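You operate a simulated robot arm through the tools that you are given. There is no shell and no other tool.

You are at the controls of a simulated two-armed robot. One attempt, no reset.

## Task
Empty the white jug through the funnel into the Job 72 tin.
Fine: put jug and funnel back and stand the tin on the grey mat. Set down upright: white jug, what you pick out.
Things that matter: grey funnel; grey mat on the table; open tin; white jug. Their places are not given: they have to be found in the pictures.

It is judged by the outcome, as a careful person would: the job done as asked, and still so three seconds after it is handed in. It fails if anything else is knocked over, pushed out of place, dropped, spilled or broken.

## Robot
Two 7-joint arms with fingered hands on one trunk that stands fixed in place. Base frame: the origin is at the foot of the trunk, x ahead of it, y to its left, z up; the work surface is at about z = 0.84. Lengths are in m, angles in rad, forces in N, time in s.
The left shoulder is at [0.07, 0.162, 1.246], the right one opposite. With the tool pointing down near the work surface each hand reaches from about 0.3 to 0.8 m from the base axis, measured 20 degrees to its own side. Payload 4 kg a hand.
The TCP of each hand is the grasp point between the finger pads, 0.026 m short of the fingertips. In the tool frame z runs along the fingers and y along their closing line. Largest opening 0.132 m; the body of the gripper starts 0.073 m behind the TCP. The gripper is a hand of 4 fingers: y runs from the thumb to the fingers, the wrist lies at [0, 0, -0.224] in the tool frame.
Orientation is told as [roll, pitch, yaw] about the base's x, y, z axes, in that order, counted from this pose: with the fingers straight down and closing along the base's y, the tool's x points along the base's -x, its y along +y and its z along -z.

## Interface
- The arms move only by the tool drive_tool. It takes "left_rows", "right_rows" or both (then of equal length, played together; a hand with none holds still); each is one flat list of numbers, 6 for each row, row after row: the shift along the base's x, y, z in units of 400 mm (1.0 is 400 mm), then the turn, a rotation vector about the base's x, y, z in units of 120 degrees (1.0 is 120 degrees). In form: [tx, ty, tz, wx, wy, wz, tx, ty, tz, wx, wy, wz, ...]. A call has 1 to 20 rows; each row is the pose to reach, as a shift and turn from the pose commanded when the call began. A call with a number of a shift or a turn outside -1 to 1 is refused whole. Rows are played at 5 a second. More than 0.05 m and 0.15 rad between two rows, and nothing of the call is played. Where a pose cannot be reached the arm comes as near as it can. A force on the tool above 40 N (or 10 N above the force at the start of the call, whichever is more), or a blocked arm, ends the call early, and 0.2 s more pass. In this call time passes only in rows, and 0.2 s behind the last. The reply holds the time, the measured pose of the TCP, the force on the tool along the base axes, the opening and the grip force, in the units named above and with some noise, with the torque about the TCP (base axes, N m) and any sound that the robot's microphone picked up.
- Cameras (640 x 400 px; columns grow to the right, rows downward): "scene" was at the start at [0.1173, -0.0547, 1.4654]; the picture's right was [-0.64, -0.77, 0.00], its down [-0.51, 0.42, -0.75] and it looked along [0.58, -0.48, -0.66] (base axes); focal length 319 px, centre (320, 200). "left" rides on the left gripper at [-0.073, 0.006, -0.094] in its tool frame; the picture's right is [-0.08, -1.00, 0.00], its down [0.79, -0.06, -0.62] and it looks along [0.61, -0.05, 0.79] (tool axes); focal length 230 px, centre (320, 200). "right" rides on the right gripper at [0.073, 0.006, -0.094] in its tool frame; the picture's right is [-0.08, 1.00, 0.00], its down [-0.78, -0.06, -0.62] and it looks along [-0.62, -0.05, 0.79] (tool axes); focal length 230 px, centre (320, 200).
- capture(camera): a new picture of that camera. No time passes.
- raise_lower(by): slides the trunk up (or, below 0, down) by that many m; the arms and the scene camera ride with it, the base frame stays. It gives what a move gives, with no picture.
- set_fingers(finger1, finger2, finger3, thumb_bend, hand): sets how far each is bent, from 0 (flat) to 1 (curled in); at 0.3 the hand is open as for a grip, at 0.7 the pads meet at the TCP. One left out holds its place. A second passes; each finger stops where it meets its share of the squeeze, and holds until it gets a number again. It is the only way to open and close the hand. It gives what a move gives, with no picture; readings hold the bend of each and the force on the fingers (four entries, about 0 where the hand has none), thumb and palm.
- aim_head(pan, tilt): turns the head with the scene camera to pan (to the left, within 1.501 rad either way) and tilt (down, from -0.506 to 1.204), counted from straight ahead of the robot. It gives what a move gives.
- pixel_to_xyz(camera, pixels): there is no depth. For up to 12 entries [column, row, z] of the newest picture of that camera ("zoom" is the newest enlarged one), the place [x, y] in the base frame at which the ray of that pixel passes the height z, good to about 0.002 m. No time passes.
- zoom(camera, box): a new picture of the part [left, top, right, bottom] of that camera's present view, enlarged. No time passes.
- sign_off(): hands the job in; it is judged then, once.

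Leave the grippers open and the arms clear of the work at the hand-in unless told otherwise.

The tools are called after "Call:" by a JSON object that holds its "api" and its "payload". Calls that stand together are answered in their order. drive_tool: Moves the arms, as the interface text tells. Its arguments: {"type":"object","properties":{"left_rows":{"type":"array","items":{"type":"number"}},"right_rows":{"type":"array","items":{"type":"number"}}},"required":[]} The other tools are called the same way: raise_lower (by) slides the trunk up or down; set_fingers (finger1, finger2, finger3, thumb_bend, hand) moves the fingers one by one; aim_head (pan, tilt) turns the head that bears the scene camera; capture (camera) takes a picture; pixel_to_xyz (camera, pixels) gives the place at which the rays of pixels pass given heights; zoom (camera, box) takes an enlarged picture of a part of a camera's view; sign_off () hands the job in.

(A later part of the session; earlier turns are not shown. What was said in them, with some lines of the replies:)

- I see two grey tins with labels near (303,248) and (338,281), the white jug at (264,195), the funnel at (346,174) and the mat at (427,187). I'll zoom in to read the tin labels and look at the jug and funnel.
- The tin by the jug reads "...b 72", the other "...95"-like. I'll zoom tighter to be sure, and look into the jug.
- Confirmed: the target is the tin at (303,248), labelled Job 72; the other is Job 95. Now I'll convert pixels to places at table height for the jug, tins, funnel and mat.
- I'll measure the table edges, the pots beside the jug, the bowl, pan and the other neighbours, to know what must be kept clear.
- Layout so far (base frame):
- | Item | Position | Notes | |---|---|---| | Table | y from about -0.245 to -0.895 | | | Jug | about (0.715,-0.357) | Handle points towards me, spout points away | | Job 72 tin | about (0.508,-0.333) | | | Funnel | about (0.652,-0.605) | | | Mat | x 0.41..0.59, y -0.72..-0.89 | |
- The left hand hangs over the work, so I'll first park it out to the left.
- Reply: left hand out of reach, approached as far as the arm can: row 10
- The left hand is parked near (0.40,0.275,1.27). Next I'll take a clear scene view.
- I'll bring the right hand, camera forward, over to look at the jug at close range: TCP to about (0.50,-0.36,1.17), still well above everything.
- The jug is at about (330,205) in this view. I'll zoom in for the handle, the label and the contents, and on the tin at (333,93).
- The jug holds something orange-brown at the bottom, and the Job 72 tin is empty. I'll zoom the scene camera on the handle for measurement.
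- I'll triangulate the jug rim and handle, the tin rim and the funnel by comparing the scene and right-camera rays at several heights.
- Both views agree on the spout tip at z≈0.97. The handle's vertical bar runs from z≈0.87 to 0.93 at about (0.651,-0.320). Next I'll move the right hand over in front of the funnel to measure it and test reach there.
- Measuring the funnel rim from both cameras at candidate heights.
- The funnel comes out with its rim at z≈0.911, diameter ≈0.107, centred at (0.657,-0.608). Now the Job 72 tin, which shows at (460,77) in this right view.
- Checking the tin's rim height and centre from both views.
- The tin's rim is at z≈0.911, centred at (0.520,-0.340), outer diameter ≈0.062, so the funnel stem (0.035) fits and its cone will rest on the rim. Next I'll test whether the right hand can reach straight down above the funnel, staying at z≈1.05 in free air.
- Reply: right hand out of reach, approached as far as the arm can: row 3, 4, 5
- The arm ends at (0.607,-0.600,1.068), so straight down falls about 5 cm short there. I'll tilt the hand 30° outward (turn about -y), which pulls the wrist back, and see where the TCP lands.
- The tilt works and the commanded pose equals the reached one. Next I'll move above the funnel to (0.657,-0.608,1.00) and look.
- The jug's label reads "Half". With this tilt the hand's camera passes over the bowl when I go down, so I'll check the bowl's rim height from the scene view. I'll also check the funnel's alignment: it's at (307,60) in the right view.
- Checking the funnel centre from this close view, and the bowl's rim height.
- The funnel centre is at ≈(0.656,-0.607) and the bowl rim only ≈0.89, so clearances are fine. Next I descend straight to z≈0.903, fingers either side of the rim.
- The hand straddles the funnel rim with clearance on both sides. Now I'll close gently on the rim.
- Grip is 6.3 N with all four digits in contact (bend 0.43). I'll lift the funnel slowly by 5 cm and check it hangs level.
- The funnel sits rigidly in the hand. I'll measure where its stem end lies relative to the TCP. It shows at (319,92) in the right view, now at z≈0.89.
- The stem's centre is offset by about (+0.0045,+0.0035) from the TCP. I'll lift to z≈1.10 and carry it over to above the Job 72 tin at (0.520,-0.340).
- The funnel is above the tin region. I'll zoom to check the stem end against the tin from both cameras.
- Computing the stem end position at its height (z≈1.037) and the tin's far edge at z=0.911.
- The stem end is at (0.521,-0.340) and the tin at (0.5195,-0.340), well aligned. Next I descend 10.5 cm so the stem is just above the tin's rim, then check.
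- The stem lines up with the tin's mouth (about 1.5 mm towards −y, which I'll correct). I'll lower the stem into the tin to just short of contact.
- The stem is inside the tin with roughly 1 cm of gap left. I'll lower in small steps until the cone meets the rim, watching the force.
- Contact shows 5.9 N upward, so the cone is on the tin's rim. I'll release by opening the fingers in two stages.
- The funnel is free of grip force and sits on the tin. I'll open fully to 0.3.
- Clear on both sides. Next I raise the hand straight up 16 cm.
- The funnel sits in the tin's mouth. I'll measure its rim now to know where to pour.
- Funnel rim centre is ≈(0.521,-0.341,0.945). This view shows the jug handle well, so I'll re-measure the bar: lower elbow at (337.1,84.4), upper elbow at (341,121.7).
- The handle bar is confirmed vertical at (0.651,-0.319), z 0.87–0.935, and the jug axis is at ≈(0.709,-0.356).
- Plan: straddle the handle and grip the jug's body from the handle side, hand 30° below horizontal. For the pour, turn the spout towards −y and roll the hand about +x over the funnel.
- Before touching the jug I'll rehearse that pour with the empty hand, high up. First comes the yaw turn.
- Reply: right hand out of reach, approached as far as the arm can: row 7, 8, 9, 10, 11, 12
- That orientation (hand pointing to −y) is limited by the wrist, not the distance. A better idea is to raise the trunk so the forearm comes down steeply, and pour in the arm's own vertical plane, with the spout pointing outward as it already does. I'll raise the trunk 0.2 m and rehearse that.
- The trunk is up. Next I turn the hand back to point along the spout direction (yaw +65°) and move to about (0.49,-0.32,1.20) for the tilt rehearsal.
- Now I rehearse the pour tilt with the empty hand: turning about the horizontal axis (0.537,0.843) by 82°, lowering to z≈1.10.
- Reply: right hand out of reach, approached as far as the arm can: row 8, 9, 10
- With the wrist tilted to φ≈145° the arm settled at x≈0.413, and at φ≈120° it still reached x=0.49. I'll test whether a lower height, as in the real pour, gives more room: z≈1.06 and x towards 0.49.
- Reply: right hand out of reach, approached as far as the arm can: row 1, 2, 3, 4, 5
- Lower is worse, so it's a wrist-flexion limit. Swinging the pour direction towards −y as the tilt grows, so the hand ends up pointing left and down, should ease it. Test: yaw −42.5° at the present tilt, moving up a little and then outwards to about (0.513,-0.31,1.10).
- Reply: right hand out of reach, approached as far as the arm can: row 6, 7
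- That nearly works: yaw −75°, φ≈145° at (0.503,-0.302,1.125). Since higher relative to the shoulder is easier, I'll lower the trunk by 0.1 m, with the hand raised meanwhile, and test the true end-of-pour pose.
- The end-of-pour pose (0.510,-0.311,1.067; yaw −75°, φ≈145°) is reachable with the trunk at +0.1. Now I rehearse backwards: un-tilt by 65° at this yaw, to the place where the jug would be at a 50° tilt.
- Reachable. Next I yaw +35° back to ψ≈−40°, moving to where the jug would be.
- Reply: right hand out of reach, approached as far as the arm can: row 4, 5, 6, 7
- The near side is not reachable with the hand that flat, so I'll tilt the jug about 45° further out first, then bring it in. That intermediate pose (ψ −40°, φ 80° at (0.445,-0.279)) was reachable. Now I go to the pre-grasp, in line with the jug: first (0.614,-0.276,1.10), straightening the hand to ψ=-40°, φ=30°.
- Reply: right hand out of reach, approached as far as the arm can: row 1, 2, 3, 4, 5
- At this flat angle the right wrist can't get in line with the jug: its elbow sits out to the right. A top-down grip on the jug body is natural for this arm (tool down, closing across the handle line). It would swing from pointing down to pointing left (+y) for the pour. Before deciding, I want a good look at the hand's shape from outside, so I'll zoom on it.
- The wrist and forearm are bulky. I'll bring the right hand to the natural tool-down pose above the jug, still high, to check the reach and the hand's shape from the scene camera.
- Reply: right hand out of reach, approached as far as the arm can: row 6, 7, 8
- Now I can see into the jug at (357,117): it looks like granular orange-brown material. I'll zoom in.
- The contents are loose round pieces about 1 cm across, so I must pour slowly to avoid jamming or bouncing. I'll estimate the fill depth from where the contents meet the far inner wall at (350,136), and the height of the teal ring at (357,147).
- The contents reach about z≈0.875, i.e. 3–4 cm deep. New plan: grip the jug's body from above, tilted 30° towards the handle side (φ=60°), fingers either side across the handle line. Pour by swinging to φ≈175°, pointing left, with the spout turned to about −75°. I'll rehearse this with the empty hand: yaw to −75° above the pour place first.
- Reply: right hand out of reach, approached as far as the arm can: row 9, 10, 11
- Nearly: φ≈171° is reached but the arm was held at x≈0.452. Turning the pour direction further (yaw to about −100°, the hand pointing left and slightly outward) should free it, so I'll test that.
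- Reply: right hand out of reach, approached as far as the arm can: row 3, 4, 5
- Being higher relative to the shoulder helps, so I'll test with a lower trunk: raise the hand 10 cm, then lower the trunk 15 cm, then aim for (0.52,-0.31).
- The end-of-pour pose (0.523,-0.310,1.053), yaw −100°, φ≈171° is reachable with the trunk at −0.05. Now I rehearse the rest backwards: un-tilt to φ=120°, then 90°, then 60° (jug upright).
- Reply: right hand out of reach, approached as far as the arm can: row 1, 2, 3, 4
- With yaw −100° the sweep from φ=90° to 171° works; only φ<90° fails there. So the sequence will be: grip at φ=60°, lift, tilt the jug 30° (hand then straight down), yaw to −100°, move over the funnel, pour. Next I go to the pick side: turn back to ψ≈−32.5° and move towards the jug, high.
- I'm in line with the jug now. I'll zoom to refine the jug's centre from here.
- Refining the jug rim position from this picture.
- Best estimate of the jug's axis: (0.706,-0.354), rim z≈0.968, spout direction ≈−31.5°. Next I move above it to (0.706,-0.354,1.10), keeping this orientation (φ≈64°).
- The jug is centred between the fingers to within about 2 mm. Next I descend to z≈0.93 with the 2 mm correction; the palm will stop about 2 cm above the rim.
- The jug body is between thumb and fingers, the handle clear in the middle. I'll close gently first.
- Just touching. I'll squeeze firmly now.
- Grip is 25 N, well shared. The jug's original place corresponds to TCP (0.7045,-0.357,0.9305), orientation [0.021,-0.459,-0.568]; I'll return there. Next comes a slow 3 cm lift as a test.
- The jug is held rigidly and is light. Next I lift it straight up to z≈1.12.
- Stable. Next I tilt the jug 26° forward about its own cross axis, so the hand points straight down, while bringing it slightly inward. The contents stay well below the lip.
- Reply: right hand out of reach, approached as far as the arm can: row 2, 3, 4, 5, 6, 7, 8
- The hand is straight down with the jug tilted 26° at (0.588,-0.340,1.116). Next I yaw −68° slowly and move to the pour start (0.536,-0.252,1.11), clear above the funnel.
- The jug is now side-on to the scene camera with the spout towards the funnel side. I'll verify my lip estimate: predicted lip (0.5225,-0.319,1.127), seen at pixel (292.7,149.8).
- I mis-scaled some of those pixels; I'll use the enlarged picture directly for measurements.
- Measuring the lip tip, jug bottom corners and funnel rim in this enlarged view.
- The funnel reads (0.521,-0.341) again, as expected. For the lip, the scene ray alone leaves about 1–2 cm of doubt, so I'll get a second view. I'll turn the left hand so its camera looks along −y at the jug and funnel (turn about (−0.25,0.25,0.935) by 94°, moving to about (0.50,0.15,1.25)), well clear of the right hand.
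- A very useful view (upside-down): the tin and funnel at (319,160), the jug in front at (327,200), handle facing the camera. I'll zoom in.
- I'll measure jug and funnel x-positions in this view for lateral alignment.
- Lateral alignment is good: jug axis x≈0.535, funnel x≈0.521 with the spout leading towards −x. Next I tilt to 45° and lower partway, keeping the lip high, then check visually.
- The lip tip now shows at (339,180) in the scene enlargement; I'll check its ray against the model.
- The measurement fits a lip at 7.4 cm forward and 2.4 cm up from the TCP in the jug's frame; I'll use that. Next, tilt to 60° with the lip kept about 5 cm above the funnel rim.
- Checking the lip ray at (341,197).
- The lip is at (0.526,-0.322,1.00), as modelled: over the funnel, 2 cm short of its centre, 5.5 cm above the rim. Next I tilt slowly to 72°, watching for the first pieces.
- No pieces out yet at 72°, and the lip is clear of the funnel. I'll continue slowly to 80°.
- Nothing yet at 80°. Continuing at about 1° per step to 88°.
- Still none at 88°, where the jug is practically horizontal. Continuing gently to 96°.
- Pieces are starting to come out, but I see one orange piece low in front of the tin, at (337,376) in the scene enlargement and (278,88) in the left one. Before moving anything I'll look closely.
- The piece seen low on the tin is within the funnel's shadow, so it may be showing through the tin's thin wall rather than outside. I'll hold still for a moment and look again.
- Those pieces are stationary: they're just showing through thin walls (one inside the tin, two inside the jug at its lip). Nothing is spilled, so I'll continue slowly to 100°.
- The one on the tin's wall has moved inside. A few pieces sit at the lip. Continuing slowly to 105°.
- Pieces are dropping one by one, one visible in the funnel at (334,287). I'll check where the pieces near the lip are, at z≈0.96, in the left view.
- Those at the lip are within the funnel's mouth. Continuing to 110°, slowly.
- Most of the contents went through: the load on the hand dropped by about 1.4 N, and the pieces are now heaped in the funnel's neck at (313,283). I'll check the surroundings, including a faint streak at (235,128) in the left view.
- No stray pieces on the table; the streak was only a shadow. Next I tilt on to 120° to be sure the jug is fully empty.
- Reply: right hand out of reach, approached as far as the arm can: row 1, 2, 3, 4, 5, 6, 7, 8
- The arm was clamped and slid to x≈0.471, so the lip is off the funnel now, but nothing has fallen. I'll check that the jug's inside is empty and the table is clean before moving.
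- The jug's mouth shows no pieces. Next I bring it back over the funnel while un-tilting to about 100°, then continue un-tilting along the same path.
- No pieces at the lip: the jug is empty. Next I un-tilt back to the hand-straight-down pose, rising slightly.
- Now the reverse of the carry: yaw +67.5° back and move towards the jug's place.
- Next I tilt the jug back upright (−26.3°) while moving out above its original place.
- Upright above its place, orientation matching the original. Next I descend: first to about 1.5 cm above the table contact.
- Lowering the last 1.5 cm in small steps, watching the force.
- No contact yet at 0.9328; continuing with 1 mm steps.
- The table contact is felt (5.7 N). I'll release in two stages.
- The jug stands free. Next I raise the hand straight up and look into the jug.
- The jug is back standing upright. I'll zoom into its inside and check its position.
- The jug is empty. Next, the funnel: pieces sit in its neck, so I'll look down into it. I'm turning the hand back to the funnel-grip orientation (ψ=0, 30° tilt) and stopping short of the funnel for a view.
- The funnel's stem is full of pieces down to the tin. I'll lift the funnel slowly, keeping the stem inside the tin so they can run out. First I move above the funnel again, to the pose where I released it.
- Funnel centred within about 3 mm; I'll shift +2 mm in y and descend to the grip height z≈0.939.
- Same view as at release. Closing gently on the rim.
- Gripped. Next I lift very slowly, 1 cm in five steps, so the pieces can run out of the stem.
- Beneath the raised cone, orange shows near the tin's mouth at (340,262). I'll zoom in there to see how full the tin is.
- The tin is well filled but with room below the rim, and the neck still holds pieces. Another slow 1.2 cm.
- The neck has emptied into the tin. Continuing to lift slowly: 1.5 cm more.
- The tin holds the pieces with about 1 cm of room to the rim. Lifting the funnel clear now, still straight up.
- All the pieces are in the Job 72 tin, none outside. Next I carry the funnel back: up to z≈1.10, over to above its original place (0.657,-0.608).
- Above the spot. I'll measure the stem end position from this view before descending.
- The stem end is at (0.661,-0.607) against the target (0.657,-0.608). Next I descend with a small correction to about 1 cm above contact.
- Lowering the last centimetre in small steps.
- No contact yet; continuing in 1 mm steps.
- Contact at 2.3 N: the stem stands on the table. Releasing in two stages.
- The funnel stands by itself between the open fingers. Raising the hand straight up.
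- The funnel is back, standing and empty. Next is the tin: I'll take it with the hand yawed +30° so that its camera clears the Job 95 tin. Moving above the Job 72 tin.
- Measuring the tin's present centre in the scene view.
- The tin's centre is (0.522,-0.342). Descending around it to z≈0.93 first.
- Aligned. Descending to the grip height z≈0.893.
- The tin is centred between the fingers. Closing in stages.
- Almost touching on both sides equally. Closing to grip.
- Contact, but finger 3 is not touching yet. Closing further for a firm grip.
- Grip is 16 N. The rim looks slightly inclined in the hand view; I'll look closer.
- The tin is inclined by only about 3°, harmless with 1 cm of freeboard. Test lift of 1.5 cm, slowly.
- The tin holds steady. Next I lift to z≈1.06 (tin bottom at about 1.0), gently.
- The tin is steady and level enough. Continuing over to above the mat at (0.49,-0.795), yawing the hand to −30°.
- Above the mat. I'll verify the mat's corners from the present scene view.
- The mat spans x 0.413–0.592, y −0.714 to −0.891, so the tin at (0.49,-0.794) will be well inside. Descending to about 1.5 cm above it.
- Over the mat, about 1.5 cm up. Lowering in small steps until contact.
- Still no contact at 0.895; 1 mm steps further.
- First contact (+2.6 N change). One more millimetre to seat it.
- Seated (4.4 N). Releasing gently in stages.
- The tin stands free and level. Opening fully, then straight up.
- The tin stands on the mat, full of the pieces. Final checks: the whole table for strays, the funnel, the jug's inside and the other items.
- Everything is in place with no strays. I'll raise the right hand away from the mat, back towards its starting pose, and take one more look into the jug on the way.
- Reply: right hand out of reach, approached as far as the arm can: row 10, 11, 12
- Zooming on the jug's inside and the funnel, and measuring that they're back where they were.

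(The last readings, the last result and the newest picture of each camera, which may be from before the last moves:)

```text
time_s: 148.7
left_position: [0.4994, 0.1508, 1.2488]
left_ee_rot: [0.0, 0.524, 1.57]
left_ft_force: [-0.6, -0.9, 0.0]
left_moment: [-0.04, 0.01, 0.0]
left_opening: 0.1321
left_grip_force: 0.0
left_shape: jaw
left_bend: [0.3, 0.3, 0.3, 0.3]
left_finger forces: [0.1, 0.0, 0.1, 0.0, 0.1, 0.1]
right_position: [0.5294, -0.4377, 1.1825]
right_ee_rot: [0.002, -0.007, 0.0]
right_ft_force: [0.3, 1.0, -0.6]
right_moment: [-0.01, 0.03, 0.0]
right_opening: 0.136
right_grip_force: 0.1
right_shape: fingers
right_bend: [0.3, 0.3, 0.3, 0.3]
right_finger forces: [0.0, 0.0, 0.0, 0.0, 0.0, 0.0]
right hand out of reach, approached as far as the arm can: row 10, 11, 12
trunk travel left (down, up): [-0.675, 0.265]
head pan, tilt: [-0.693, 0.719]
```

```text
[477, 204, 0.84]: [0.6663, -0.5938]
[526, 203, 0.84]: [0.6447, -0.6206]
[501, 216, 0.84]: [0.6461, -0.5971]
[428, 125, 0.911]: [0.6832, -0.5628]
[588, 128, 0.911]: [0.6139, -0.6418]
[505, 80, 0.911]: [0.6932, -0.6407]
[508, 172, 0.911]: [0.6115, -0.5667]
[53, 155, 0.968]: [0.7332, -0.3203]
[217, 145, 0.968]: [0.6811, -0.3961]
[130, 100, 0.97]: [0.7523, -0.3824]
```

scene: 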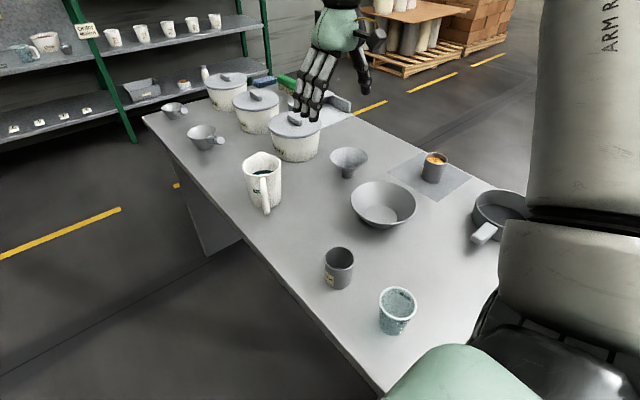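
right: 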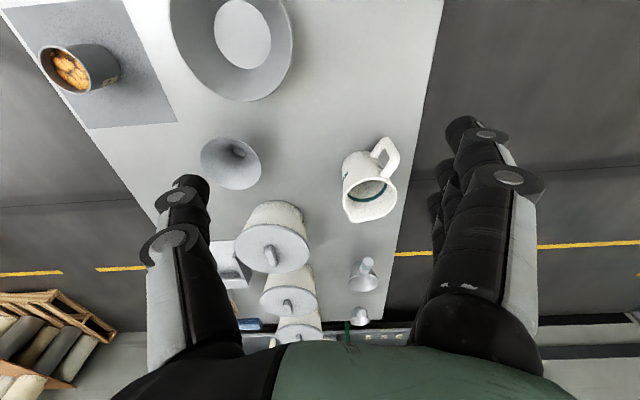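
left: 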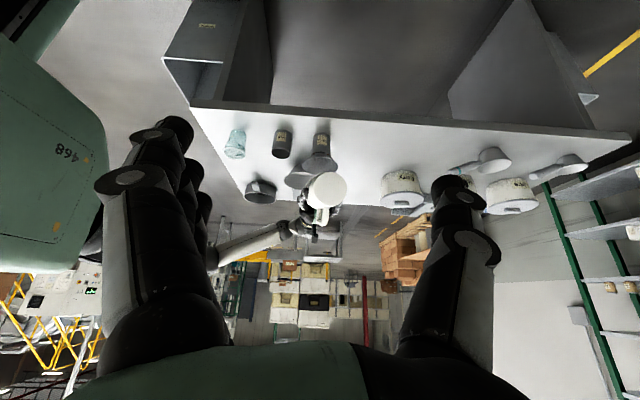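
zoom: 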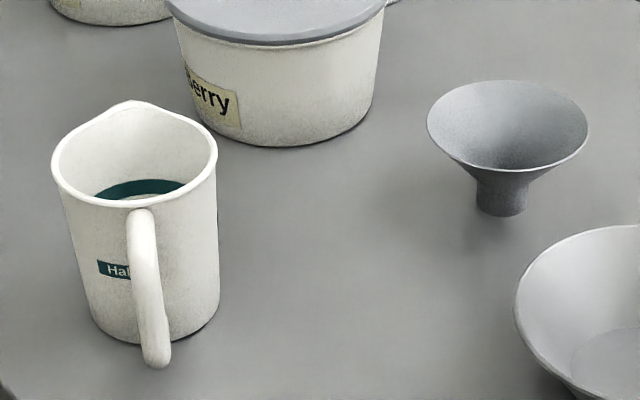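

The funnel stem is at (0.656,-0.607) and the jug at (0.707,-0.358), both back to within a few millimetres of where they started. The jug is empty and the tin stands on the mat with its contents. Last, I park the right hand high and clear.

Call:
{"api": "drive_tool", "payload": {"right_rows": [-0.06, -0.04, 0.03, 0, 0, 0, -0.12, -0.08, 0.06, 0, 0, 0, -0.18, -0.12, 0.08, 0, 0, 0, -0.225, -0.148, 0.09, 0, 0, 0]}}

Call:
{"api": "capture", "payload": {"camera": "scene"}}

```text
time_s: 149.7
left_position: [0.4984, 0.15, 1.2512]
left_ee_rot: [-0.003, 0.522, 1.57]
left_ft_force: [-1.2, 0.1, 0.0]
left_moment: [0.02, -0.04, -0.02]
left_opening: 0.1321
left_grip_force: 0.1
left_shape: jaw
left_bend: [0.3, 0.3, 0.3, 0.3]
left_finger forces: [0.1, 0.1, 0.1, 0.0, 0.1, 0.1]
right_position: [0.4389, -0.4964, 1.2197]
right_ee_rot: [0.005, -0.002, 0.0]
right_ft_force: [-0.3, -0.9, -0.1]
right_moment: [0.0, -0.01, 0.0]
right_opening: 0.1358
right_grip_force: 0.0
right_shape: fingers
right_bend: [0.3, 0.3, 0.3, 0.3]
right_finger forces: [0.1, 0.0, 0.0, 0.1, 0.0, 0.1]
trunk travel left (down, up): [-0.675, 0.265]
head pan, tilt: [-0.693, 0.719]
```

```text
taken
```

scene: 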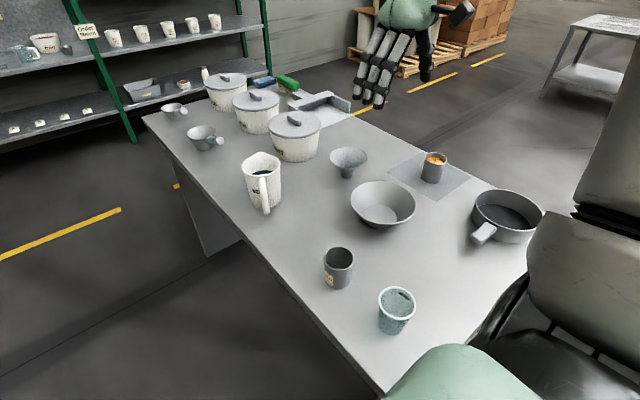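

The jug is empty and the funnel is free, both upright in their original places. The filled Job 72 tin stands upright on the grey mat, nothing else has moved or spilled, and both hands are open and clear. I'm handing the job in.

Call:
{"api": "sign_off", "payload": {}}

```text
The job is handed in.
```

The job is done and handed in. The white jug was emptied through the funnel into the Job 72 tin, and I saw nothing spilled.

- **Tin:** it stands upright on the grey mat, well inside the edges. The contents were loose orange-brown pieces, and they reach about 1 cm below the rim.
- **Jug:** it is empty and upright, back within a few millimetres of where it started.
- **Funnel:** it is empty and standing, also back within a few millimetres.
- **Everything else:** the other items on the table look untouched in the final pictures. Both hands are open and clear.

The pieces filled the funnel's stem during the pour. I lifted the funnel slowly with its stem still in the tin, and they ran down into it.
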